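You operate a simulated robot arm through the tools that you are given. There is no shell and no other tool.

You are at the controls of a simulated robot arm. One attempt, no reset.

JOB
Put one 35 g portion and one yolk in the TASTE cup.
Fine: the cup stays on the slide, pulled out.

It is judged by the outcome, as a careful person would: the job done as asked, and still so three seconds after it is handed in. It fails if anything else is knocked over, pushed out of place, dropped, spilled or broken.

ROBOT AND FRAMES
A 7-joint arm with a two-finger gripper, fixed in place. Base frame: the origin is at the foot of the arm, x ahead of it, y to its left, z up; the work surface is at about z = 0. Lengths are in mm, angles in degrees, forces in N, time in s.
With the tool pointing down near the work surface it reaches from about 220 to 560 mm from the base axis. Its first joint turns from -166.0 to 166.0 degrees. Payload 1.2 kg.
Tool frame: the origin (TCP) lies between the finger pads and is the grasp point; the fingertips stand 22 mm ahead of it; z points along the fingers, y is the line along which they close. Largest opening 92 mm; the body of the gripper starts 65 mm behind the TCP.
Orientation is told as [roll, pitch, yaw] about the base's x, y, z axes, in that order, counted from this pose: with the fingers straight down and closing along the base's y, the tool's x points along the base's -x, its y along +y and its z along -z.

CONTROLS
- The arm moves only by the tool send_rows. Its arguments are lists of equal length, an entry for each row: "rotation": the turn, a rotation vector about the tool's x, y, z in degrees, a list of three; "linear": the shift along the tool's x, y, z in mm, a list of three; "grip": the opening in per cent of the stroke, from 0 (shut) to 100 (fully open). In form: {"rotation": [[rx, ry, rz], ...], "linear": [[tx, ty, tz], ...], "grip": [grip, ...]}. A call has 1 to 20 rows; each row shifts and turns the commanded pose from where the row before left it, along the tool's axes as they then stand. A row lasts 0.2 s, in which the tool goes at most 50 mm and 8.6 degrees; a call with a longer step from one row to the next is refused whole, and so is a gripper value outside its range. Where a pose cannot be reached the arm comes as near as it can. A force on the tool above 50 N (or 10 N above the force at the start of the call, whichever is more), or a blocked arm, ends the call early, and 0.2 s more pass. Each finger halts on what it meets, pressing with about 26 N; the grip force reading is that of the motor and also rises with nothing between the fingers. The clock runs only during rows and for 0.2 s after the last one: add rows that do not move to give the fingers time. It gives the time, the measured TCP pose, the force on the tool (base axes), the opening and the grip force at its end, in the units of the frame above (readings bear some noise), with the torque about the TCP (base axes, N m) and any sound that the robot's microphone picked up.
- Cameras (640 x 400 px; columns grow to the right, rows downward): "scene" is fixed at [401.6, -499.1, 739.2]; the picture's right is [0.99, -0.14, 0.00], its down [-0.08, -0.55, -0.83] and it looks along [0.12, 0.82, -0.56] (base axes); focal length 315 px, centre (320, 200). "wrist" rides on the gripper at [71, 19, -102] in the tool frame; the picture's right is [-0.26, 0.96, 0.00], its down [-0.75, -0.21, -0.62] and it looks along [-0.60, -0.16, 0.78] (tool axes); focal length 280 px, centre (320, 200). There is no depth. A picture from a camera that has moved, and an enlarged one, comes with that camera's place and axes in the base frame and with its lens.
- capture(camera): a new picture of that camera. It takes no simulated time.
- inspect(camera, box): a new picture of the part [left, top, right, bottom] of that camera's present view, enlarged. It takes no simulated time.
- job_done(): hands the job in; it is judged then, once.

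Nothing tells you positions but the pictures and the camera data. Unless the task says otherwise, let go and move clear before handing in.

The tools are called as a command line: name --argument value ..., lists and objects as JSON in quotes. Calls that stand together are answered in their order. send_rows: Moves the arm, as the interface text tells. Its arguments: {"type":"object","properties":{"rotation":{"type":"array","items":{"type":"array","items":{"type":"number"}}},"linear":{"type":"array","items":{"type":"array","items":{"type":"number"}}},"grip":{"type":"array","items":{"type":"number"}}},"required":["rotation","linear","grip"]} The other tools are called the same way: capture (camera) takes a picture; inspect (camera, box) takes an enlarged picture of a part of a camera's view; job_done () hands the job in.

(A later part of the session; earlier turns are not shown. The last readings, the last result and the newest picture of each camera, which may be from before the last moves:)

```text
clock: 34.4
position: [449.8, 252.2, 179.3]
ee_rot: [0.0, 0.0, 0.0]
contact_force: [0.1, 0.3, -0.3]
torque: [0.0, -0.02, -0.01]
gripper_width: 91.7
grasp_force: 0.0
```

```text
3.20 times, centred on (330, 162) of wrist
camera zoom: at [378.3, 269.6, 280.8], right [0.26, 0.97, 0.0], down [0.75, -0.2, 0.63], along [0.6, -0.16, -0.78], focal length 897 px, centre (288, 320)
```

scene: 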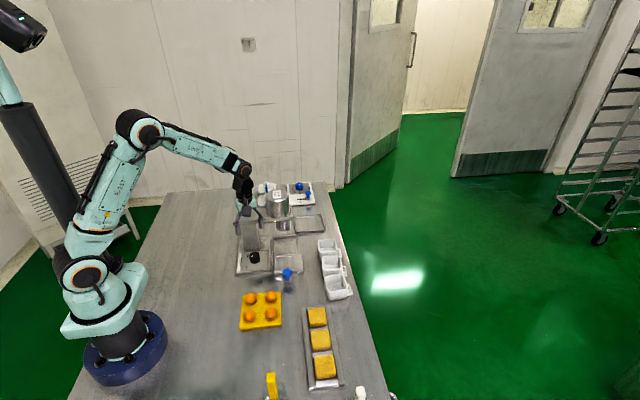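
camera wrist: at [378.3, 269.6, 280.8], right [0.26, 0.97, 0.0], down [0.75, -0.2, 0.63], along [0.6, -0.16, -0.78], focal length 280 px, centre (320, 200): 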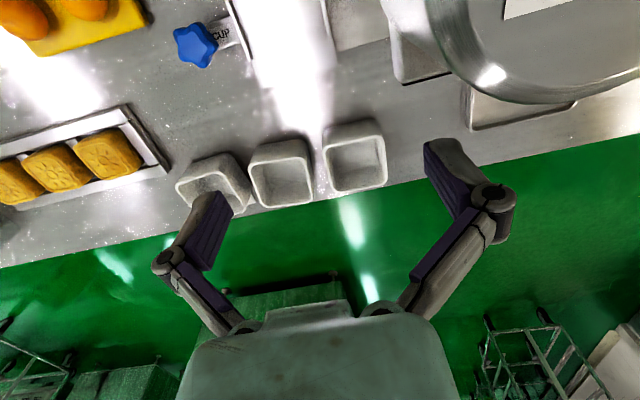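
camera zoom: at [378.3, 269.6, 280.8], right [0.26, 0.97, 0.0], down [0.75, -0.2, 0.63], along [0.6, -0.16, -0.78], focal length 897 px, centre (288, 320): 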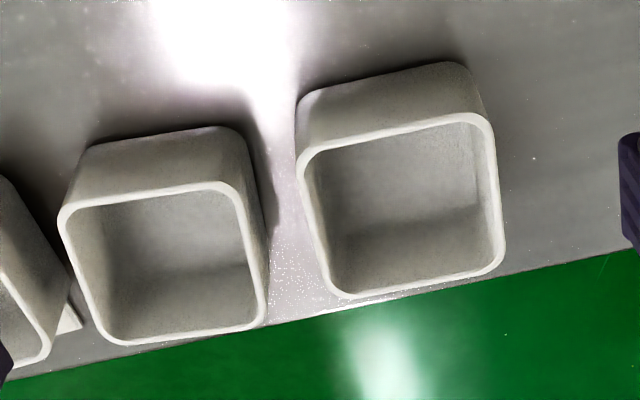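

TASTE's rim is centred at about (531.8, 266.5, 41), 56–58 mm square, rotated about -2°. Before picking it up I'll measure the slide carriage from a closer view in the yaw-90 orientation I plan to use for the cup.

send_rows --rotation '[[0, 0, 0], [0, 0, 0], [0, 0, 0], [0, 0, -8.2], [0, 0, -8.2], [0, 0, -8.2], [0, 0, -8.2], [0, 0, -8.2], [0, 0, -8.2], [0, 0, -8.2], [0, 0, -8.2], [0, 0, -8.2], [0, 0, -8.2], [0, 0, -8.0]]' --linear '[[0, 0, -40], [0, -20, -40], [15, -40, 0], [20, -40, 0], [0, 0, 0], [0, 0, 0], [0, 0, 0], [0, 0, 0], [0, 0, 0], [0, 0, 0], [0, 0, 0], [0, 0, 0], [0, 0, 0], [0, 0, 0]]' --grip '[100, 100, 100, 100, 100, 100, 100, 100, 100, 100, 100, 100, 100, 100]'

send_rows --rotation '[[0, 0, 0], [0, 0, 0], [0, 0, 0]]' --linear '[[0, 5, 30], [0, 5, 30], [0, 5, 20]]' --grip '[100, 100, 100]'

capture --camera "wrist"

inspect --camera "wrist" --box '[240, 100, 400, 220]'

```text
clock: 37.4
position: [413.2, 150.6, 259.0]
ee_rot: [-0.1, -0.1, 90.2]
contact_force: [-0.3, -0.7, 0.2]
torque: [0.02, -0.02, -0.01]
gripper_width: 92.2
grasp_force: 0.1
```

```text
clock: 38.2
position: [400.4, 150.5, 177.4]
ee_rot: [-0.1, 0.1, 90.0]
contact_force: [-0.1, -0.2, 0.2]
torque: [0.02, -0.03, 0.01]
gripper_width: 92.2
grasp_force: 0.0
```

```text
taken
camera wrist: at [379.6, 78.3, 279.5], right [-0.97, 0.26, 0.0], down [0.2, 0.75, 0.63], along [0.16, 0.6, -0.78], focal length 280 px, centre (320, 200)
```

wrist: 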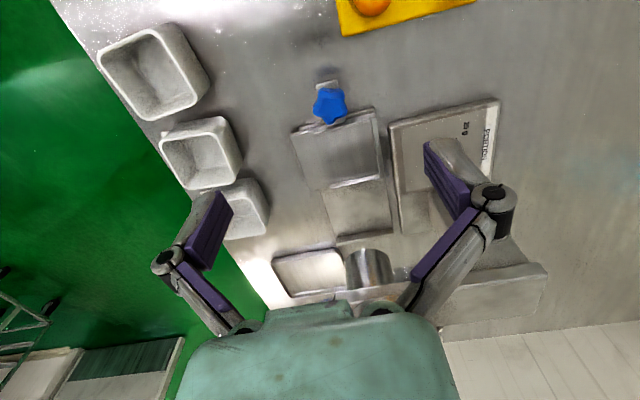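

```text
3.33 times, centred on (320, 160) of wrist
camera zoom: at [379.6, 78.3, 279.5], right [-0.97, 0.26, 0.0], down [0.2, 0.75, 0.63], along [0.16, 0.6, -0.78], focal length 935 px, centre (320, 333)
```

zoom: 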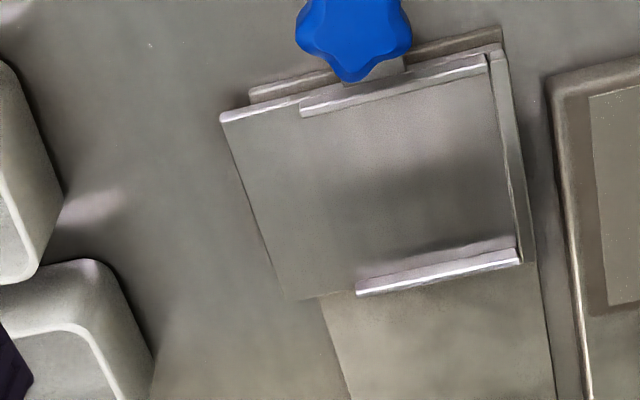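

The slide's nest is bounded by front and rear ridges and a -x wall, centred near (391, 231), plate top about z≈11. I'll now lean the tool 30° (about the closing axis, fingers toward +y) and go above the TASTE cup to grip it across x.

send_rows --rotation '[[0, 0, 2], [0, -7.5, 0], [0, -7.5, 0], [0, -7.5, 0], [0, -7.5, 0], [0, 0, 0], [0, 0, 0], [0, 0, 0], [0, 0, 0], [0, 0, 0], [0, 0, 0]]' --linear '[[0, 0, 0], [0, 0, 0], [0, 0, 0], [0, 0, 0], [0, 0, 0], [-14.0, -25.5, 21.3], [-14.0, -25.5, 21.3], [-14.0, -25.5, 21.3], [-14.0, -25.5, 21.3], [-14.0, -25.5, 21.3], [0, 0, 0]]' --grip '[88, 88, 88, 88, 88, 88, 88, 88, 88, 88, 88]'

capture --camera "wrist"

capture --camera "scene"

```text
clock: 40.6
position: [531.0, 261.3, 121.2]
ee_rot: [0.1, -30.1, 88.0]
contact_force: [0.3, 0.1, 0.7]
torque: [-0.01, 0.0, 0.0]
gripper_width: 81.1
grasp_force: 0.1
```

```text
taken
camera wrist: at [507.5, 148.5, 173.1], right [-0.96, 0.26, 0.13], down [0.22, 0.33, 0.92], along [0.19, 0.91, -0.37], focal length 280 px, centre (320, 200)
```

wrist: 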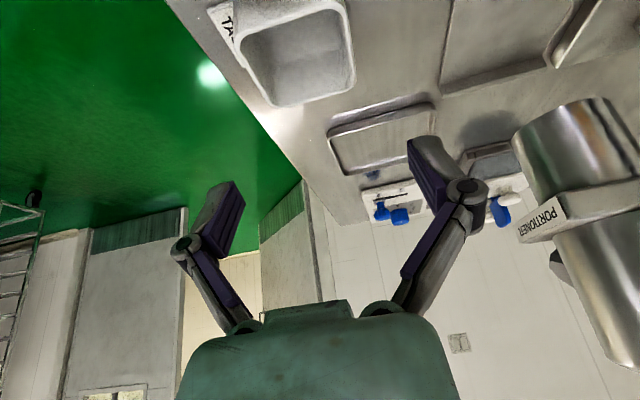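

```text
taken
```

scene: 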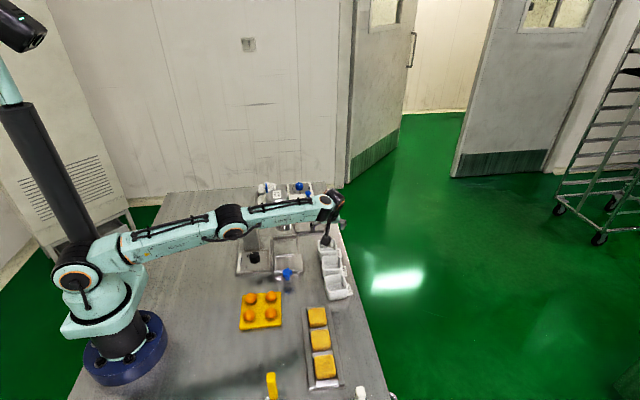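

Pose reached fine. I'll zoom on the cup to check alignment before descending.

inspect --camera "wrist" --box '[200, 0, 400, 125]'

```text
3.20 times, centred on (300, 62) of wrist
camera zoom: at [507.5, 148.5, 173.1], right [-0.96, 0.26, 0.13], down [0.22, 0.33, 0.92], along [0.19, 0.91, -0.37], focal length 897 px, centre (384, 640)
```

zoom: 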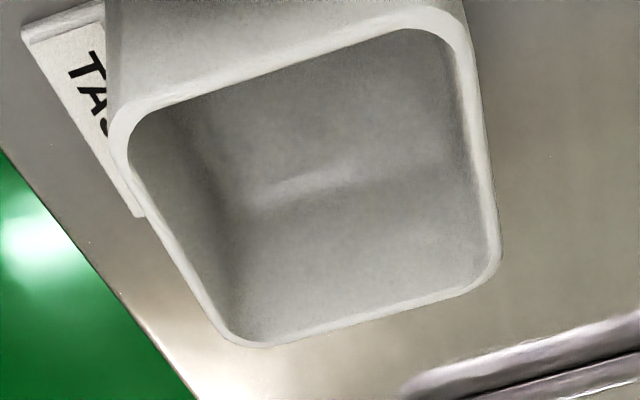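

The cup centre matches my estimate within about 1 mm. Descending to z≈41 with the fingers on either side (x) of TASTE.

send_rows --rotation '[[0, 0, 0], [0, 0, 0], [0, 0, 0], [0, 0, 0], [0, 0, 0], [0, 0, 0]]' --linear '[[9, -0.8, 13.3], [8, 0, 13.86], [8, 0, 13.86], [8, 0, 13.86], [8, 0, 13.86], [0, 0, 0]]' --grip '[88, 88, 88, 88, 88, 88]'

capture --camera "wrist"

inspect --camera "scene" --box '[290, 190, 380, 310]'

```text
clock: 42.0
position: [531.6, 259.5, 41.5]
ee_rot: [-0.2, -30.0, 88.1]
contact_force: [-0.7, 0.4, 0.6]
torque: [-0.01, 0.01, 0.02]
gripper_width: 81.1
grasp_force: 0.0
```

```text
taken
camera wrist: at [508.3, 147.2, 93.3], right [-0.96, 0.26, 0.13], down [0.22, 0.33, 0.92], along [0.2, 0.91, -0.37], focal length 280 px, centre (320, 200)
```

wrist: 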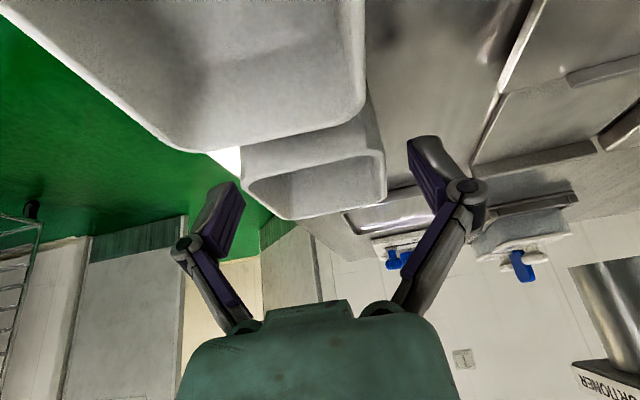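

```text
3.33 times, centred on (335, 250) of scene
camera zoom: at [401.6, -499.1, 739.2], right [0.99, -0.14, 0.0], down [-0.08, -0.55, -0.83], along [0.12, 0.82, -0.56], focal length 1050 px, centre (270, 33)
```

zoom: 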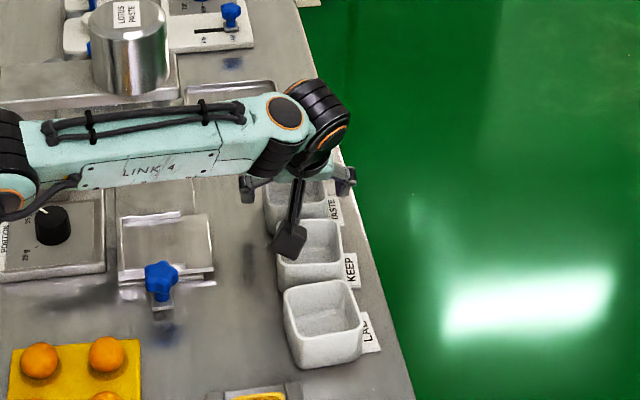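

The fingers straddle TASTE and nothing else is touched. Closing now.

send_rows --rotation '[[0, 0, 0], [0, 0, 0], [0, 0, 0], [0, 0, 0]]' --linear '[[0, 0, 0], [0, 0, 0], [0, 0, 0], [0, 0, 0]]' --grip '[45, 45, 45, 45]'

capture --camera "wrist"

```text
clock: 43.0
position: [532.4, 258.6, 41.2]
ee_rot: [-0.2, -30.1, 88.2]
contact_force: [1.7, 0.4, 8.6]
torque: [0.08, -0.3, 0.02]
gripper_width: 59.2
grasp_force: 26.3
```

```text
taken
camera wrist: at [508.6, 147.3, 94.0], right [-0.96, 0.26, 0.13], down [0.21, 0.33, 0.92], along [0.2, 0.91, -0.37], focal length 280 px, centre (320, 200)
```

wrist: 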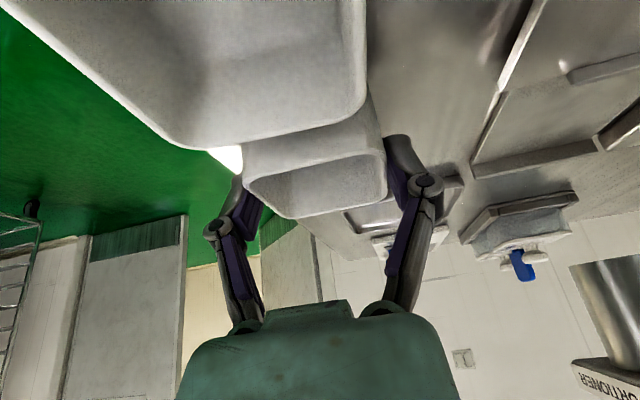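

TASTE is gripped (59 mm), with a small upward push on the +x finger, likely the tag. I'll lift gently and check.

send_rows --rotation '[[0, 0, 0], [0, 0, 0], [0, 0, 0]]' --linear '[[-2, 0, -3.46], [-3, 0, -5.2], [-5, 0, -8.66]]' --grip '[45, 45, 45]'

capture --camera "wrist"

inspect --camera "scene" --box '[290, 190, 380, 310]'

```text
clock: 43.8
position: [530.5, 259.2, 60.9]
ee_rot: [-0.1, -30.1, 88.0]
contact_force: [-0.1, -0.4, -0.6]
torque: [0.0, 0.02, -0.02]
gripper_width: 59.0
grasp_force: 26.0
```

```text
taken
camera wrist: at [508.0, 146.3, 113.5], right [-0.96, 0.26, 0.13], down [0.22, 0.33, 0.92], along [0.19, 0.91, -0.37], focal length 280 px, centre (320, 200)
```

wrist: 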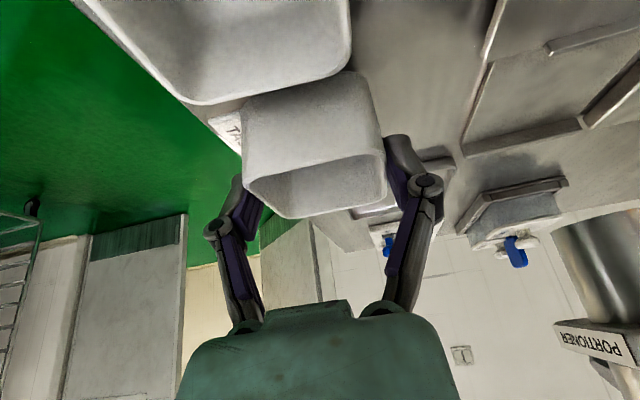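

```text
3.33 times, centred on (335, 250) of scene
camera zoom: at [401.6, -499.1, 739.2], right [0.99, -0.14, 0.0], down [-0.08, -0.55, -0.83], along [0.12, 0.82, -0.56], focal length 1050 px, centre (270, 33)
```

zoom: 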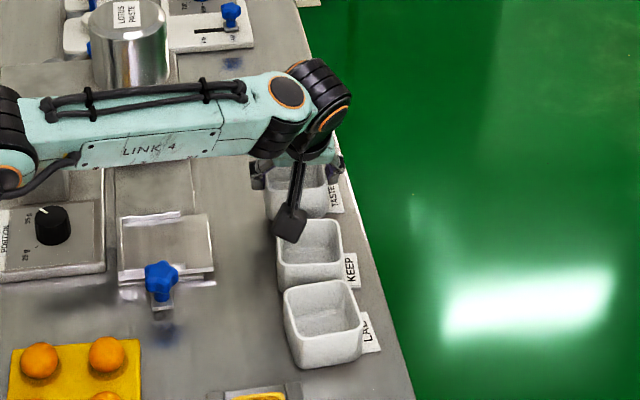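

The cup is lifted cleanly (about 60 g); the TASTE tag stays on the table. I'll raise it and carry it over to the slide nest.

send_rows --rotation '[[0, 0, 0], [0, 0, 0], [0, 0, 0], [0, 0, 0], [0, 0, 0], [0, 0, 0], [0, 0, 0], [0, 0, 0], [0, 0, 0], [-1, 0, -1.73], [0, 0, 0]]' --linear '[[-11.7, 0, -20.2], [-11.7, 0, -20.2], [-11.7, 0, -20.2], [5.85, 22.9, -3.4], [5.85, 22.9, -3.4], [5.85, 22.9, -3.4], [5.85, 22.9, -3.4], [5.85, 22.9, -3.4], [5.85, 22.9, -3.4], [0, 0, 0], [0, 0, 0]]' --grip '[45, 45, 45, 45, 45, 45, 45, 45, 45, 45, 45]'

capture --camera "wrist"

inspect --camera "scene" --box '[220, 180, 360, 290]'

```text
clock: 46.2
position: [394.8, 223.0, 131.6]
ee_rot: [0.1, -30.0, 90.0]
contact_force: [0.6, -0.5, -0.6]
torque: [-0.01, -0.03, 0.0]
gripper_width: 59.2
grasp_force: 25.3
```

```text
taken
camera wrist: at [373.8, 110.2, 184.0], right [-0.97, 0.23, 0.13], down [0.2, 0.34, 0.92], along [0.16, 0.91, -0.37], focal length 280 px, centre (320, 200)
```

wrist: 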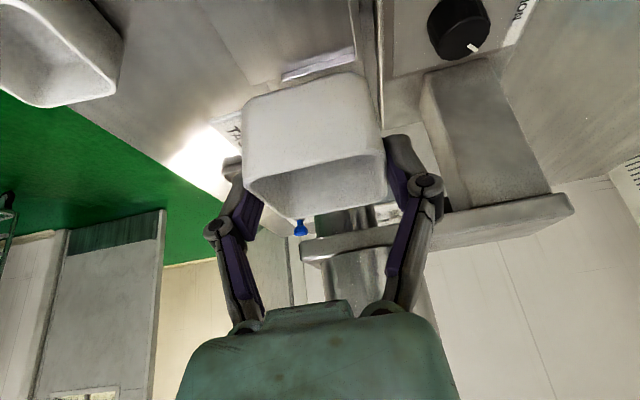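

```text
3.64 times, centred on (290, 235) of scene
camera zoom: at [401.6, -499.1, 739.2], right [0.99, -0.14, 0.0], down [-0.08, -0.55, -0.83], along [0.12, 0.82, -0.56], focal length 1146 px, centre (429, 73)
```

zoom: 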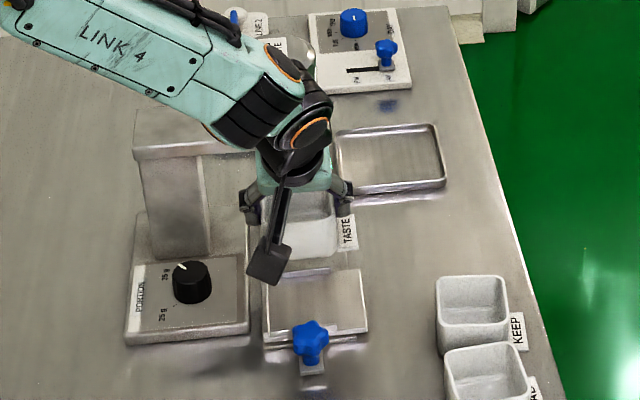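

The tag is attached to the cup and travels with it, and the slide plate has room for it on +x. I'll zoom on the nest ridges to refine the set-down point.

inspect --camera "wrist" --box '[220, 0, 420, 125]'

```text
3.20 times, centred on (320, 62) of wrist
camera zoom: at [373.8, 110.2, 184.0], right [-0.97, 0.23, 0.13], down [0.2, 0.34, 0.92], along [0.16, 0.91, -0.37], focal length 897 px, centre (320, 640)
```

zoom: 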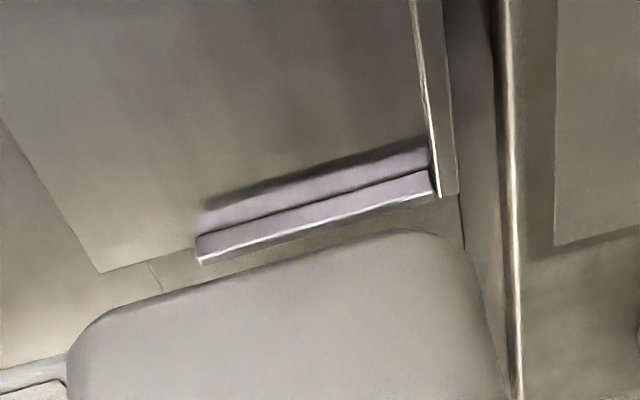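

Ridges confirmed: rear ridge at y≈266.7, front at about 198, side wall at x≈360. Target cup centre is (391.5, 232); I'll lower to just above the plate.

send_rows --rotation '[[0, 0, 0], [0, 0, 0], [0, 0, 0], [0, 0, 0], [0, 0, 0], [0, 0, 0]]' --linear '[[-1.4, 3.3, 0.8], [9, 0, 15.6], [9, 0, 15.6], [9, 0, 15.6], [8, 0, 13.86], [0, 0, 0]]' --grip '[45, 45, 45, 45, 45, 45]'

capture --camera "wrist"

inspect --camera "scene" --box '[220, 180, 360, 290]'

```text
clock: 47.6
position: [389.0, 224.7, 60.6]
ee_rot: [-0.1, -30.0, 90.2]
contact_force: [-0.3, -0.5, -0.3]
torque: [0.01, 0.01, 0.02]
gripper_width: 58.8
grasp_force: 25.9
```

```text
taken
camera wrist: at [370.0, 113.0, 113.9], right [-0.97, 0.23, 0.13], down [0.2, 0.34, 0.92], along [0.16, 0.91, -0.37], focal length 280 px, centre (320, 200)
```

wrist: 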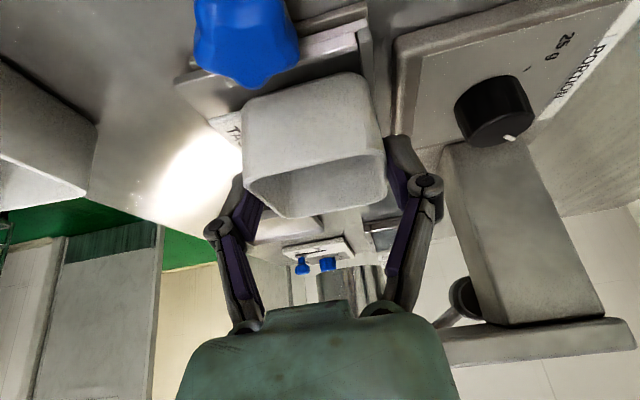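

```text
3.64 times, centred on (290, 235) of scene
camera zoom: at [401.6, -499.1, 739.2], right [0.99, -0.14, 0.0], down [-0.08, -0.55, -0.83], along [0.12, 0.82, -0.56], focal length 1146 px, centre (429, 73)
```

zoom: 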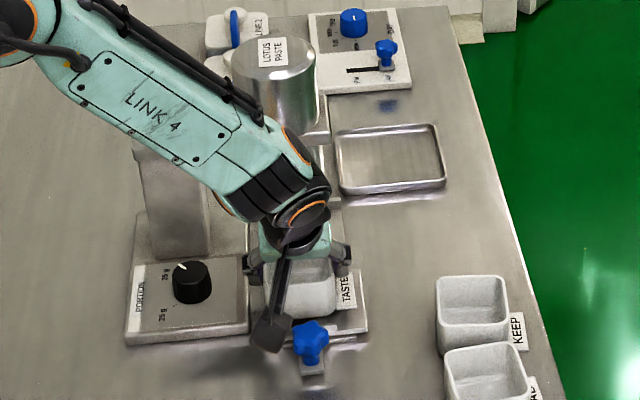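

Readings put the cup slightly closer to the side wall than intended, so I'll shift +2 mm in x and lower in small steps while watching the force.

send_rows --rotation '[[0, 0, 0], [0, 0, 0], [0, 0, 0]]' --linear '[[0, -2, 0], [1.5, 0, 2.6], [0, 0, 0]]' --grip '[45, 45, 45]'

send_rows --rotation '[[0, 0, 0], [0, 0, 0]]' --linear '[[1, 0, 1.73], [0, 0, 0]]' --grip '[45, 45]'

send_rows --rotation '[[0, 0, 0], [0, 0, 0]]' --linear '[[1, 0, 1.73], [0, 0, 0]]' --grip '[45, 45]'

```text
clock: 48.4
position: [392.5, 225.2, 58.7]
ee_rot: [-0.1, -29.8, 90.0]
contact_force: [0.8, -0.7, -1.0]
torque: [0.01, -0.02, 0.0]
gripper_width: 59.0
grasp_force: 25.8
```

```text
clock: 49.0
position: [391.6, 225.5, 56.7]
ee_rot: [-0.1, -30.0, 90.0]
contact_force: [-0.2, -0.1, -1.2]
torque: [-0.02, -0.01, 0.03]
gripper_width: 59.2
grasp_force: 26.1
```

```text
clock: 49.6
position: [392.1, 225.9, 55.2]
ee_rot: [0.0, -30.0, 90.1]
contact_force: [-0.3, -0.8, -1.3]
torque: [0.02, 0.0, 0.02]
gripper_width: 59.0
grasp_force: 26.6
```

No contact yet at z≈55 (cup bottom ≈14). Continuing down in small steps.

send_rows --rotation '[[0, 0, 0], [0, 0, 0]]' --linear '[[0.9, 0, 0.9], [0, 0, 0]]' --grip '[45, 45]'

send_rows --rotation '[[0, 0, 0], [0, 0, 0]]' --linear '[[0.6, 0, 1.04], [0, 0, 0]]' --grip '[45, 45]'

send_rows --rotation '[[0, 0, 0], [0, 0, 0]]' --linear '[[0.6, 0, 1.04], [0, 0, 0]]' --grip '[45, 45]'

```text
clock: 50.2
position: [392.7, 225.4, 54.4]
ee_rot: [-0.1, -30.0, 90.1]
contact_force: [-0.2, 0.5, 1.1]
torque: [0.03, -0.04, 0.01]
gripper_width: 59.3
grasp_force: 25.9
```

```text
clock: 50.8
position: [392.3, 226.1, 54.6]
ee_rot: [-0.2, -30.2, 90.2]
contact_force: [0.5, 0.0, 12.4]
torque: [0.05, -0.04, 0.0]
gripper_width: 59.2
grasp_force: 26.0
```

```text
clock: 51.4
position: [392.2, 225.9, 53.6]
ee_rot: [-0.2, -30.1, 90.2]
contact_force: [-1.9, -0.4, 17.2]
torque: [0.2, 0.01, 0.05]
gripper_width: 59.2
grasp_force: 26.1
```

Contact is flat at z≈54 (cup base ≈13 on the plate). I'll relieve the press, open a little and back straight up.

send_rows --rotation '[[0, 0, 0], [0, 0, 0], [0, 0, 0], [0, 0, 0], [0, 0, 0], [0, 0, 0], [0, 0, 0], [0, 0, 0]]' --linear '[[-0.4, 0, -0.7], [0, 0, 0], [0, 0, 0], [0, 0, 0], [-5, 0, -8.66], [-10, 0, -17.3], [-15, 0, -26], [-15, 0, -26]]' --grip '[45, 70, 78, 78, 78, 78, 78, 78]'

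capture --camera "wrist"

inspect --camera "scene" --box '[220, 190, 360, 290]'

```text
clock: 53.2
position: [391.9, 224.3, 142.1]
ee_rot: [0.1, -30.0, 90.0]
contact_force: [0.3, -0.3, 0.6]
torque: [0.0, 0.02, 0.03]
gripper_width: 71.6
grasp_force: 0.0
```

```text
taken
camera wrist: at [371.6, 111.8, 194.7], right [-0.97, 0.23, 0.13], down [0.2, 0.34, 0.92], along [0.16, 0.91, -0.37], focal length 280 px, centre (320, 200)
```

wrist: 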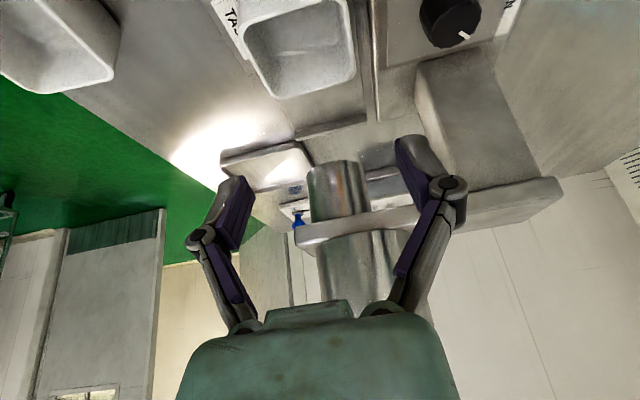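

```text
4.00 times, centred on (290, 240) of scene
camera zoom: at [401.6, -499.1, 739.2], right [0.99, -0.14, 0.0], down [-0.08, -0.55, -0.83], along [0.12, 0.82, -0.56], focal length 1261 px, centre (440, 40)
```

zoom: 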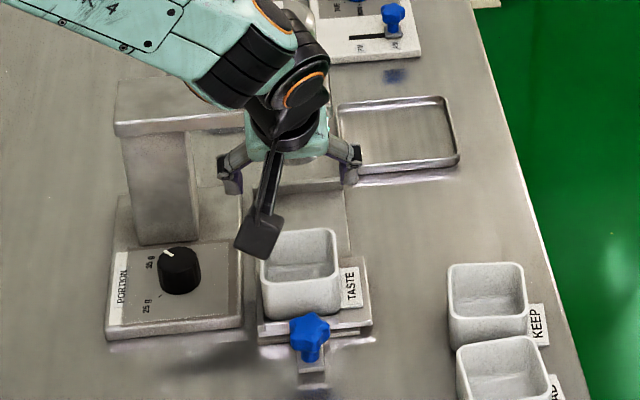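

TASTE is seated on the slide next to its tag. Now I'll back off in -y to look at the star handle so I can grip it.

send_rows --rotation '[[0, 0, 0], [0, 0, 0], [0, 0, 0], [0, 0, 0], [0, 0, 0]]' --linear '[[23.7, -0.5, -16], [23.7, -0.5, -16], [23.7, -0.5, -16], [23.7, -0.5, -16], [0, 0, 0]]' --grip '[78, 78, 78, 78, 78]'

capture --camera "wrist"

inspect --camera "wrist" --box '[240, 20, 400, 140]'

inspect --camera "wrist" --box '[230, 90, 430, 210]'

```text
clock: 54.4
position: [393.2, 110.3, 150.2]
ee_rot: [0.0, -30.1, 90.1]
contact_force: [0.3, -0.7, 0.1]
torque: [0.0, 0.01, 0.01]
gripper_width: 71.6
grasp_force: 0.0
```

```text
taken
camera wrist: at [373.6, -2.1, 202.5], right [-0.97, 0.23, 0.13], down [0.2, 0.34, 0.92], along [0.16, 0.91, -0.37], focal length 280 px, centre (320, 200)
```

wrist: 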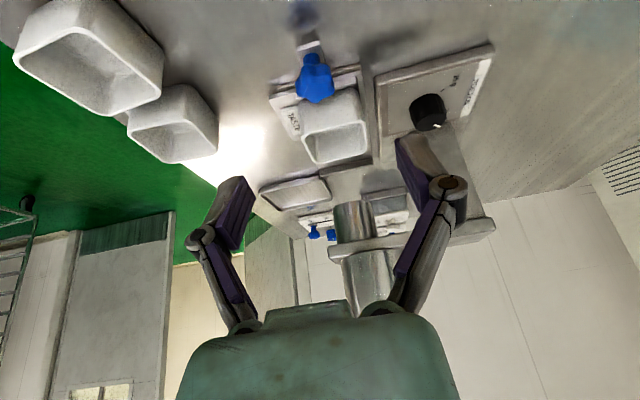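

```text
3.33 times, centred on (320, 80) of wrist
camera zoom: at [373.6, -2.1, 202.5], right [-0.97, 0.23, 0.13], down [0.2, 0.34, 0.92], along [0.16, 0.91, -0.37], focal length 935 px, centre (320, 600)
```

zoom: 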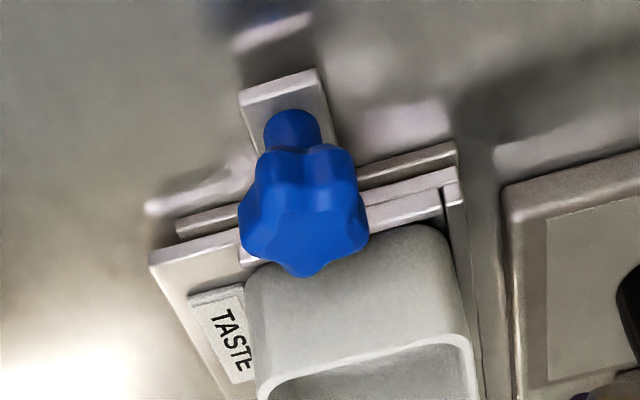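

```text
3.20 times, centred on (330, 150) of wrist
camera zoom: at [373.6, -2.1, 202.5], right [-0.97, 0.23, 0.13], down [0.2, 0.34, 0.92], along [0.16, 0.91, -0.37], focal length 897 px, centre (288, 360)
```

zoom: 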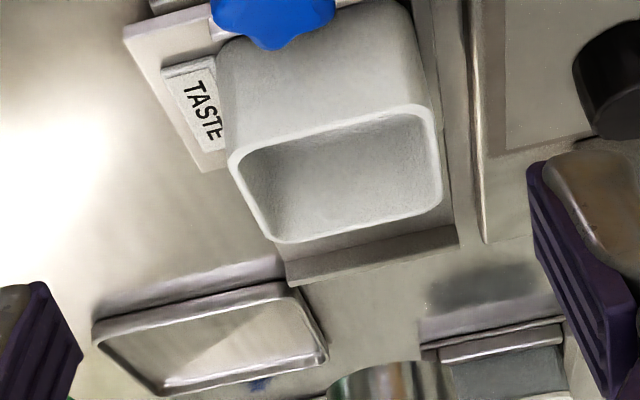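

The cup is well seated between the ridges. The star handle is at about (393, 159), z 28–46, on a stem; I'll come down over it and grip it across x.

send_rows --rotation '[[0, 0, 0], [0, 0, 0], [0, 0, 0], [0, 0, 0], [0, 0, 0], [0, 0, 0], [0, 0, 0]]' --linear '[[-19, 0, 11], [-19, 0, 11], [10, 0, 17.3], [10, 0, 17.3], [15, 0, 26], [12.5, 0, 21.65], [5, 0, 8.66]]' --grip '[70, 70, 70, 70, 70, 70, 70]'

capture --camera "wrist"

inspect --camera "scene" --box '[220, 190, 360, 290]'

```text
clock: 56.0
position: [395.4, 155.0, 45.4]
ee_rot: [-0.1, -30.0, 90.1]
contact_force: [1.1, 0.3, -0.6]
torque: [0.0, 0.02, -0.01]
gripper_width: 64.2
grasp_force: 0.1
```

```text
taken
camera wrist: at [375.0, 42.0, 97.9], right [-0.97, 0.23, 0.13], down [0.2, 0.34, 0.92], along [0.16, 0.91, -0.37], focal length 280 px, centre (320, 200)
```

wrist: 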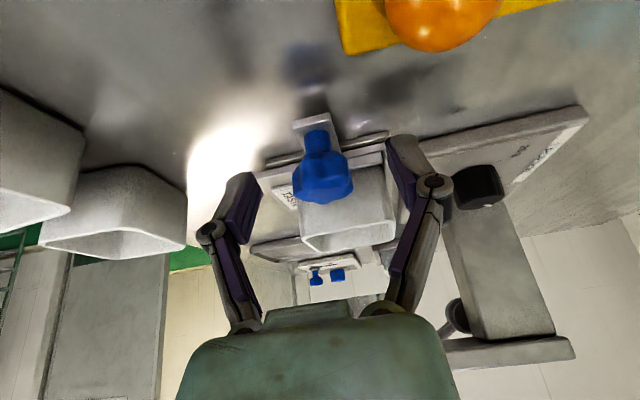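

```text
4.00 times, centred on (290, 240) of scene
camera zoom: at [401.6, -499.1, 739.2], right [0.99, -0.14, 0.0], down [-0.08, -0.55, -0.83], along [0.12, 0.82, -0.56], focal length 1261 px, centre (440, 40)
```

zoom: 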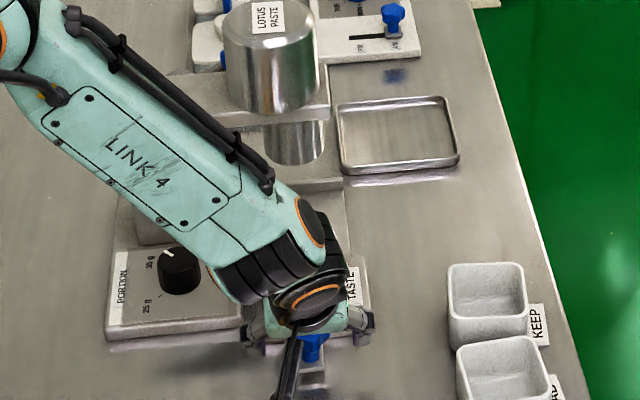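

The star handle is between the fingers. Closing on it.

send_rows --rotation '[[0, 0, 0], [0, 0, 0], [0, 0, 0]]' --linear '[[0, 0, 0], [0, 0, 0], [0, 0, 0]]' --grip '[15, 15, 15]'

capture --camera "wrist"

```text
clock: 56.8
position: [395.7, 155.1, 46.0]
ee_rot: [-0.1, -30.1, 90.2]
contact_force: [0.8, -0.9, 4.0]
torque: [0.45, -0.06, 0.02]
gripper_width: 28.2
grasp_force: 27.6
```

```text
taken
camera wrist: at [375.1, 42.2, 98.3], right [-0.97, 0.23, 0.13], down [0.2, 0.34, 0.92], along [0.16, 0.91, -0.37], focal length 280 px, centre (320, 200)
```

wrist: 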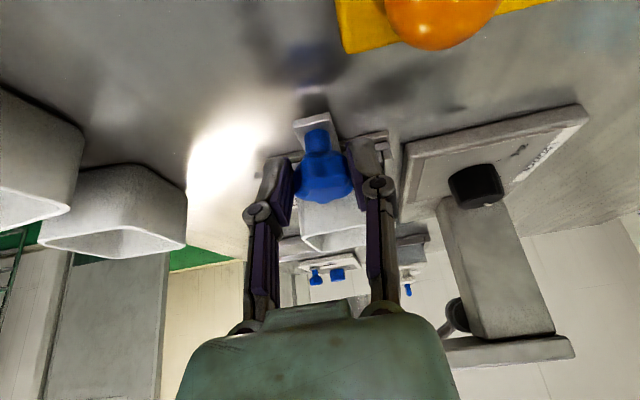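

Gripped (28 mm). I'll push the slide in smoothly along +y, first 60 mm.

send_rows --rotation '[[0, 0, 0], [0, 0, 0], [0, 0, 0], [0, 0, 0], [0, 0, 0], [0, 0, 0], [0, 0, 0], [0, 0, 0], [0, 0, 0], [0, 0, 0]]' --linear '[[-2.6, 0, 1.5], [-5.2, 0, 3], [-5.2, 0, 3], [-5.2, 0, 3], [-5.2, 0, 3], [-5.2, 0, 3], [-5.2, 0, 3], [-5.2, 0, 3], [-5.2, 0, 3], [-5.2, 0, 3]]' --grip '[15, 15, 15, 15, 15, 15, 15, 15, 15, 15]'

inspect --camera "scene" --box '[220, 190, 360, 290]'

capture --camera "wrist"

```text
clock: 59.0
position: [395.8, 213.2, 45.0]
ee_rot: [-0.4, -30.1, 90.1]
contact_force: [14.6, -0.5, 12.0]
torque: [0.04, -0.27, -0.07]
gripper_width: 28.4
grasp_force: 28.3
```

```text
4.00 times, centred on (290, 240) of scene
camera zoom: at [401.6, -499.1, 739.2], right [0.99, -0.14, 0.0], down [-0.08, -0.55, -0.83], along [0.12, 0.82, -0.56], focal length 1261 px, centre (440, 40)
```

zoom: 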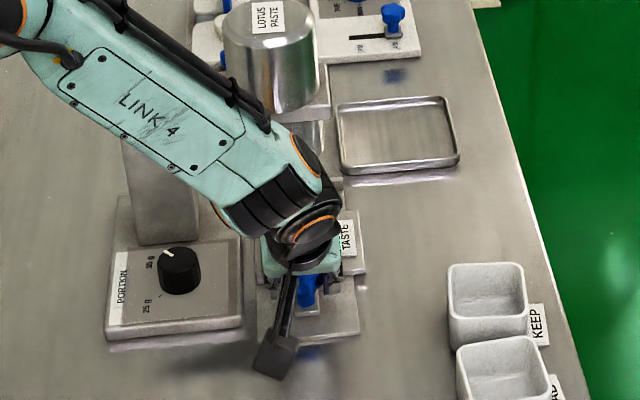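

```text
taken
camera wrist: at [374.7, 99.3, 98.1], right [-0.97, 0.23, 0.13], down [0.2, 0.34, 0.92], along [0.17, 0.91, -0.37], focal length 280 px, centre (320, 200)
```

wrist: 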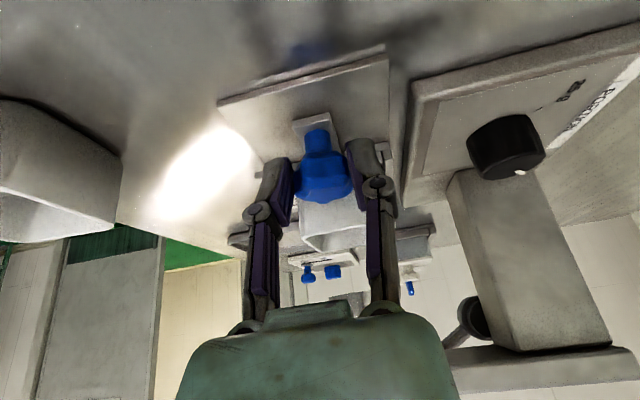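

The slide moves freely; there's a small sideways load because its track leans about 1° toward +x. I'll follow that and continue in.

send_rows --rotation '[[0, 0, 0], [0, 0, 0], [0, 0, 0], [0, 0, 0], [0, 0, 0], [0, 0, 0]]' --linear '[[-0.2, -1.2, -0.3], [-5.2, -0.1, 3], [-5.2, -0.1, 3], [-5.2, -0.1, 3], [-5.2, -0.1, 3], [-4.3, -0.1, 2.5]]' --grip '[15, 15, 15, 15, 15, 15]'

send_rows --rotation '[[0, 0, 0], [0, 0, 0]]' --linear '[[-2.6, 0, 1.5], [0, 0, 0]]' --grip '[15, 15]'

capture --camera "wrist"

inspect --camera "scene" --box '[220, 190, 360, 290]'

```text
clock: 60.4
position: [394.4, 240.4, 45.3]
ee_rot: [0.1, -29.8, 90.1]
contact_force: [6.8, 0.3, -1.7]
torque: [-0.8, -0.03, -0.13]
gripper_width: 28.2
grasp_force: 28.8
```

```text
clock: 61.0
position: [395.5, 244.2, 45.7]
ee_rot: [0.2, -30.0, 90.0]
contact_force: [5.5, 1.4, -7.1]
torque: [-0.84, -0.05, -0.09]
gripper_width: 28.4
grasp_force: 28.8
```

```text
taken
camera wrist: at [375.2, 131.1, 98.4], right [-0.97, 0.23, 0.13], down [0.21, 0.34, 0.92], along [0.16, 0.91, -0.38], focal length 280 px, centre (320, 200)
```

wrist: 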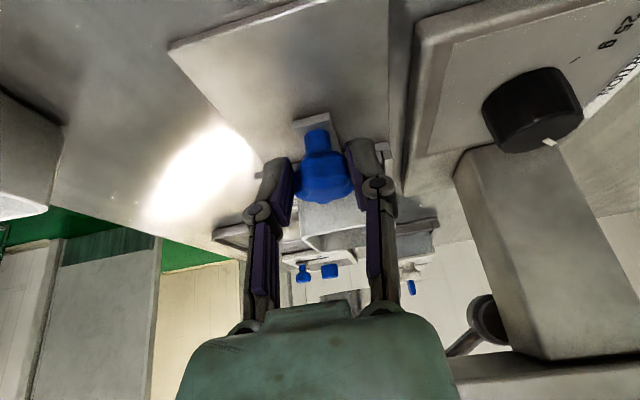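

```text
4.00 times, centred on (290, 240) of scene
camera zoom: at [401.6, -499.1, 739.2], right [0.99, -0.14, 0.0], down [-0.08, -0.55, -0.83], along [0.12, 0.82, -0.56], focal length 1261 px, centre (440, 40)
```

zoom: 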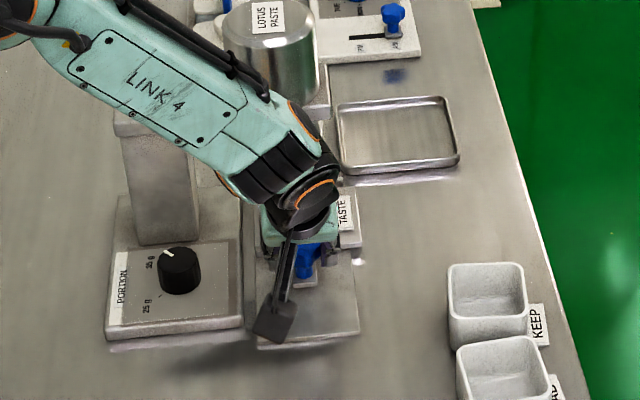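

Travel so far is about 88 mm with no stop felt. Continuing in small steps until the end stop.

send_rows --rotation '[[0, 0, 0], [0, 0, 0]]' --linear '[[-2.9, 0, 1.2], [0, 0, 0]]' --grip '[15, 15]'

send_rows --rotation '[[0, 0, 0], [0, 0, 0]]' --linear '[[-2.9, 0, 1.2], [0, 0, 0]]' --grip '[15, 15]'

send_rows --rotation '[[0, 0, 0], [0, 0, 0]]' --linear '[[-2.6, 0, 1.5], [0, 0, 0]]' --grip '[15, 15]'

```text
clock: 61.6
position: [393.7, 246.7, 46.2]
ee_rot: [0.0, -30.0, 89.9]
contact_force: [7.1, 0.2, -22.9]
torque: [0.03, -0.11, -0.07]
gripper_width: 28.1
grasp_force: 28.0
```

```text
clock: 62.2
position: [395.4, 249.6, 47.1]
ee_rot: [0.2, -29.8, 89.9]
contact_force: [-4.0, -20.9, -7.3]
torque: [-0.42, 0.05, 0.08]
gripper_width: 28.3
grasp_force: 28.1
```

```text
clock: 62.8
position: [394.7, 255.4, 47.8]
ee_rot: [-0.2, -30.4, 90.3]
contact_force: [-6.4, -10.7, 10.9]
torque: [0.2, 0.09, 0.07]
gripper_width: 28.1
grasp_force: 28.3
```

Force along y rose, suggesting the stop. Let me check with pictures before going further.

capture --camera "wrist"

inspect --camera "scene" --box '[240, 190, 340, 280]'

```text
taken
camera wrist: at [375.3, 141.7, 100.2], right [-0.97, 0.22, 0.13], down [0.2, 0.34, 0.92], along [0.16, 0.92, -0.37], focal length 280 px, centre (320, 200)
```

wrist: 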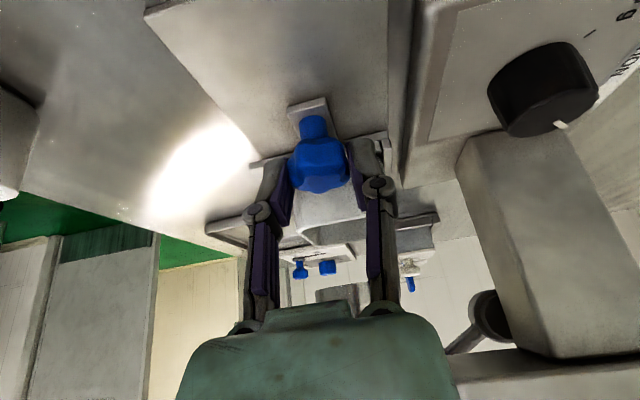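

```text
4.44 times, centred on (290, 235) of scene
camera zoom: at [401.6, -499.1, 739.2], right [0.99, -0.14, 0.0], down [-0.08, -0.55, -0.83], along [0.12, 0.82, -0.56], focal length 1401 px, centre (453, 44)
```

zoom: 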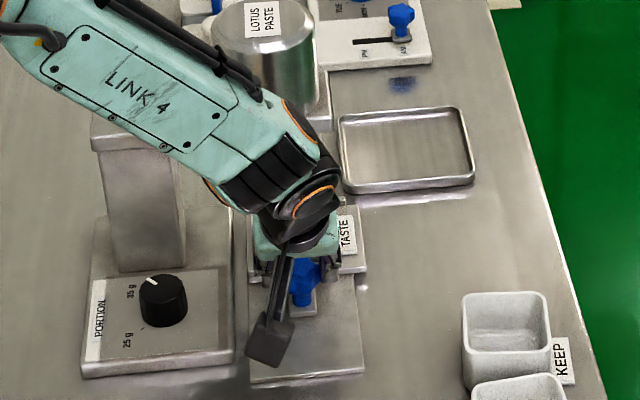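

The handle has shifted a little in the grip, consistent with the slide reaching its stop. I'll release, lift away and inspect where the cup sits under the nozzle.

send_rows --rotation '[[0, 0, 0], [0, 0, 0], [0, 0, 0], [0, 0, 0], [0, 0, 0], [0, 0, 0], [0, 0, 0], [0, 0, 0]]' --linear '[[0, 0, 0], [0, 0, 0], [-12.5, 0, -21.65], [-12.5, 0, -21.65], [17.3, 0, -10], [26, 0, -15], [26, 0, -15], [26, 0, -15]]' --grip '[70, 70, 70, 70, 70, 70, 70, 70]'

capture --camera "wrist"

inspect --camera "wrist" --box '[230, 50, 430, 200]'

inspect --camera "scene" --box '[230, 180, 340, 280]'

```text
clock: 64.6
position: [395.5, 141.9, 97.3]
ee_rot: [-0.1, -30.1, 90.1]
contact_force: [0.4, 0.6, 0.5]
torque: [-0.04, 0.0, 0.0]
gripper_width: 64.7
grasp_force: 0.1
```

```text
taken
camera wrist: at [375.5, 27.8, 148.7], right [-0.97, 0.23, 0.13], down [0.2, 0.34, 0.92], along [0.16, 0.91, -0.37], focal length 280 px, centre (320, 200)
```

wrist: 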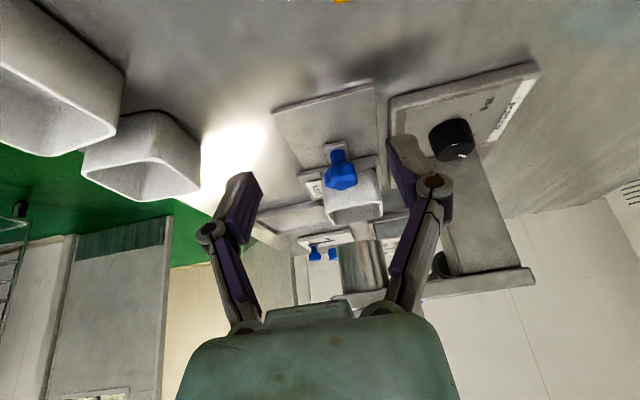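

```text
2.67 times, centred on (330, 125) of wrist
camera zoom: at [375.5, 27.8, 148.7], right [-0.97, 0.23, 0.13], down [0.2, 0.34, 0.92], along [0.16, 0.91, -0.37], focal length 748 px, centre (293, 400)
```

zoom: 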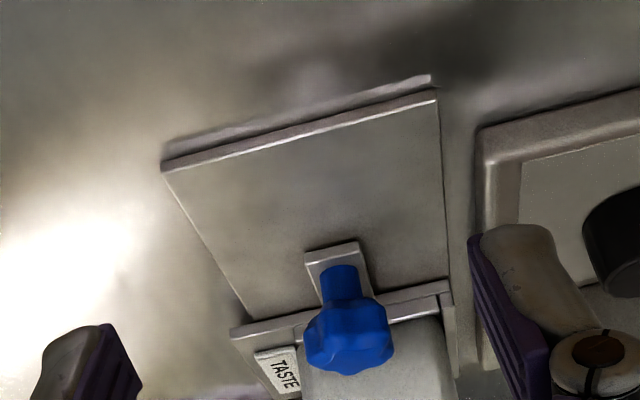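

```text
4.00 times, centred on (285, 230) of scene
camera zoom: at [401.6, -499.1, 739.2], right [0.99, -0.14, 0.0], down [-0.08, -0.55, -0.83], along [0.12, 0.82, -0.56], focal length 1261 px, centre (460, 80)
```

zoom: 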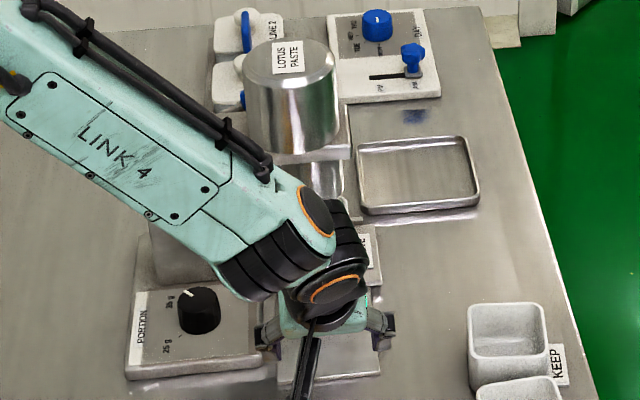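

The slide is in, with the cup beneath the nozzle area. I'll move aside and view it from a vantage that shows the cup relative to the nozzle.

send_rows --rotation '[[0, 0, 0], [0, 0, 0], [0, 0, 0], [0, 0, 0], [0, 0, 0]]' --linear '[[-15, 0, -26], [-15, 25, -26], [0, 30, 0], [0, 30, 0], [0, 25, 0]]' --grip '[70, 70, 70, 70, 70]'

inspect --camera "scene" --box '[230, 170, 340, 270]'

capture --camera "wrist"

```text
clock: 65.8
position: [283.7, 143.1, 155.1]
ee_rot: [-0.1, -29.9, 90.1]
contact_force: [0.0, 1.0, 0.4]
torque: [0.02, 0.02, -0.02]
gripper_width: 64.4
grasp_force: 0.1
```

```text
4.00 times, centred on (285, 220) of scene
camera zoom: at [401.6, -499.1, 739.2], right [0.99, -0.14, 0.0], down [-0.08, -0.55, -0.83], along [0.12, 0.82, -0.56], focal length 1261 px, centre (460, 120)
```

zoom: 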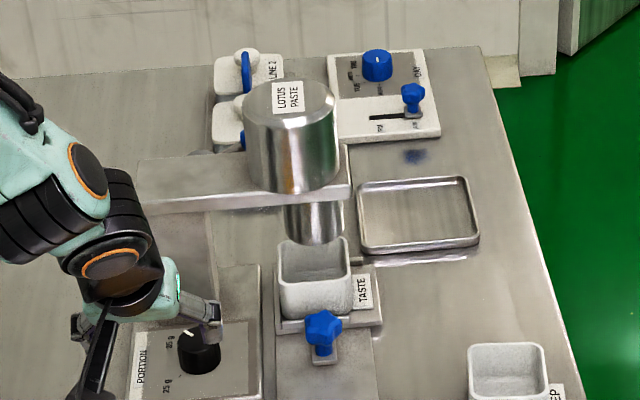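

```text
taken
camera wrist: at [263.3, 30.2, 207.6], right [-0.97, 0.23, 0.13], down [0.2, 0.34, 0.92], along [0.16, 0.91, -0.37], focal length 280 px, centre (320, 200)
```

wrist: 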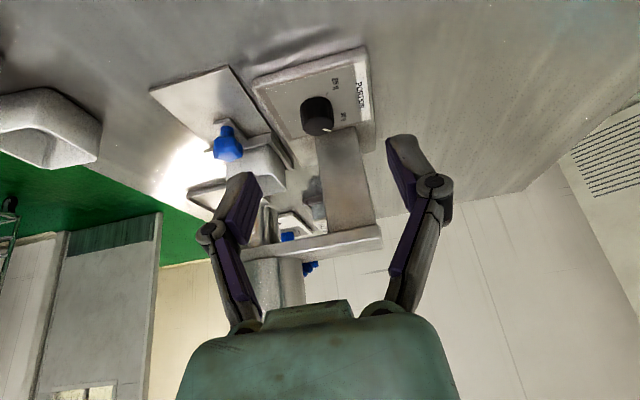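

From the scene view the cup is beneath the nozzle, but I need to check whether the slide is fully home. Zooming in further.

inspect --camera "scene" --box '[285, 210, 335, 270]'

inspect --camera "wrist" --box '[140, 50, 300, 220]'

```text
6.67 times, centred on (310, 240) of scene
camera zoom: at [401.6, -499.1, 739.2], right [0.99, -0.14, 0.0], down [-0.08, -0.55, -0.83], along [0.12, 0.82, -0.56], focal length 2101 px, centre (387, -67)
```

zoom: 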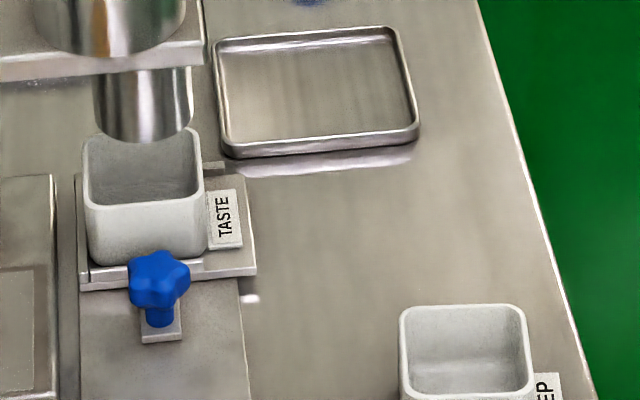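

```text
2.35 times, centred on (220, 135) of wrist
camera zoom: at [263.3, 30.2, 207.6], right [-0.97, 0.23, 0.13], down [0.2, 0.34, 0.92], along [0.16, 0.91, -0.37], focal length 660 px, centre (555, 353)
```

zoom: 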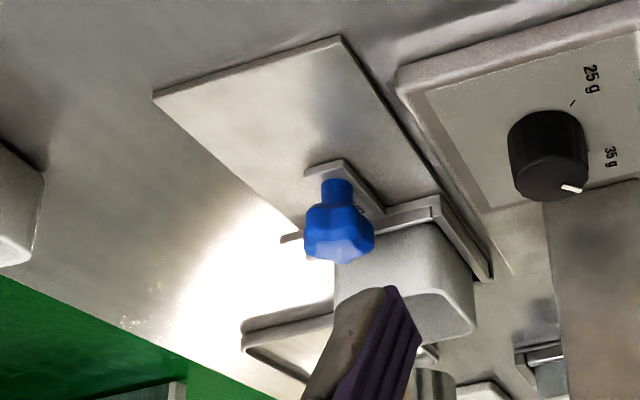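

The cup looks nearly centred under the nozzle. To be sure the slide is fully home I'll give the handle a gentle push with closed fingertips and watch the force.

send_rows --rotation '[[0, 0, 0], [0, 0, 0], [0, 0, 0], [0, 0, 0], [0, 0, 0], [0, 0, 0], [0, 0, 0], [0, 0, 0], [0, 0, 0]]' --linear '[[-10.8, -27.6, 6.25], [-10.8, -27.6, 6.25], [-10.8, -27.6, 6.25], [-10.8, -27.6, 6.25], [13.1, 0, 22.7], [13.1, 0, 22.7], [13.1, 0, 22.7], [13.1, 0, 22.7], [0, 0, 0]]' --grip '[0, 0, 0, 0, 0, 0, 0, 0, 0]'

capture --camera "wrist"

```text
clock: 67.8
position: [394.7, 193.5, 51.5]
ee_rot: [-0.1, -30.0, 90.1]
contact_force: [0.4, 0.2, 0.2]
torque: [-0.04, 0.03, 0.02]
gripper_width: 0.0
grasp_force: 26.3
```

```text
taken
camera wrist: at [375.5, 80.5, 104.1], right [-0.97, 0.23, 0.13], down [0.2, 0.34, 0.92], along [0.16, 0.91, -0.37], focal length 280 px, centre (320, 200)
```

wrist: 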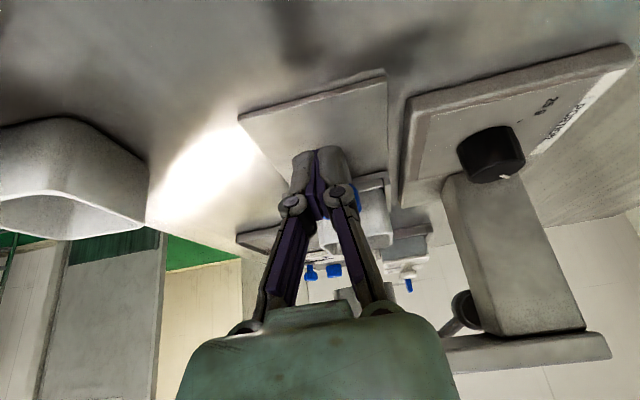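

Fingers closed in front of the handle. Advancing in small steps.

send_rows --rotation '[[0, 0, 0], [0, 0, 0], [0, 0, 0], [0, 0, 0]]' --linear '[[-4.3, 0, 2.5], [-4.3, 0, 2.5], [-4.3, 0, 2.5], [-2.6, 0, 1.5]]' --grip '[0, 0, 0, 0]'

send_rows --rotation '[[0, 0, 0], [0, 0, 0]]' --linear '[[-2.6, 0, 1.5], [0, 0, 0]]' --grip '[0, 0]'

send_rows --rotation '[[0, 0, 0], [0, 0, 0]]' --linear '[[-2.6, 0, 1.5], [0, 0, 0]]' --grip '[0, 0]'

send_rows --rotation '[[0, 0, 0], [0, 0, 0]]' --linear '[[-2.6, 0, 1.5], [0, 0, 0]]' --grip '[0, 0]'

```text
clock: 68.8
position: [395.7, 213.0, 51.5]
ee_rot: [-0.1, -30.0, 90.1]
contact_force: [0.3, -0.3, -0.2]
torque: [0.01, -0.02, 0.01]
gripper_width: 0.2
grasp_force: 26.5
```

```text
clock: 69.4
position: [395.5, 213.8, 50.7]
ee_rot: [-0.1, -30.0, 90.1]
contact_force: [-0.7, 0.1, -0.9]
torque: [0.0, 0.0, 0.01]
gripper_width: 0.0
grasp_force: 26.4
```

```text
clock: 70.0
position: [396.6, 216.2, 51.4]
ee_rot: [-0.1, -29.9, 90.2]
contact_force: [0.5, -0.1, -0.6]
torque: [-0.02, 0.0, 0.01]
gripper_width: 0.0
grasp_force: 25.6
```

```text
clock: 70.6
position: [395.7, 220.0, 50.4]
ee_rot: [0.0, -30.0, 90.0]
contact_force: [-0.6, 0.1, 0.2]
torque: [0.02, 0.0, -0.03]
gripper_width: 0.0
grasp_force: 26.6
```

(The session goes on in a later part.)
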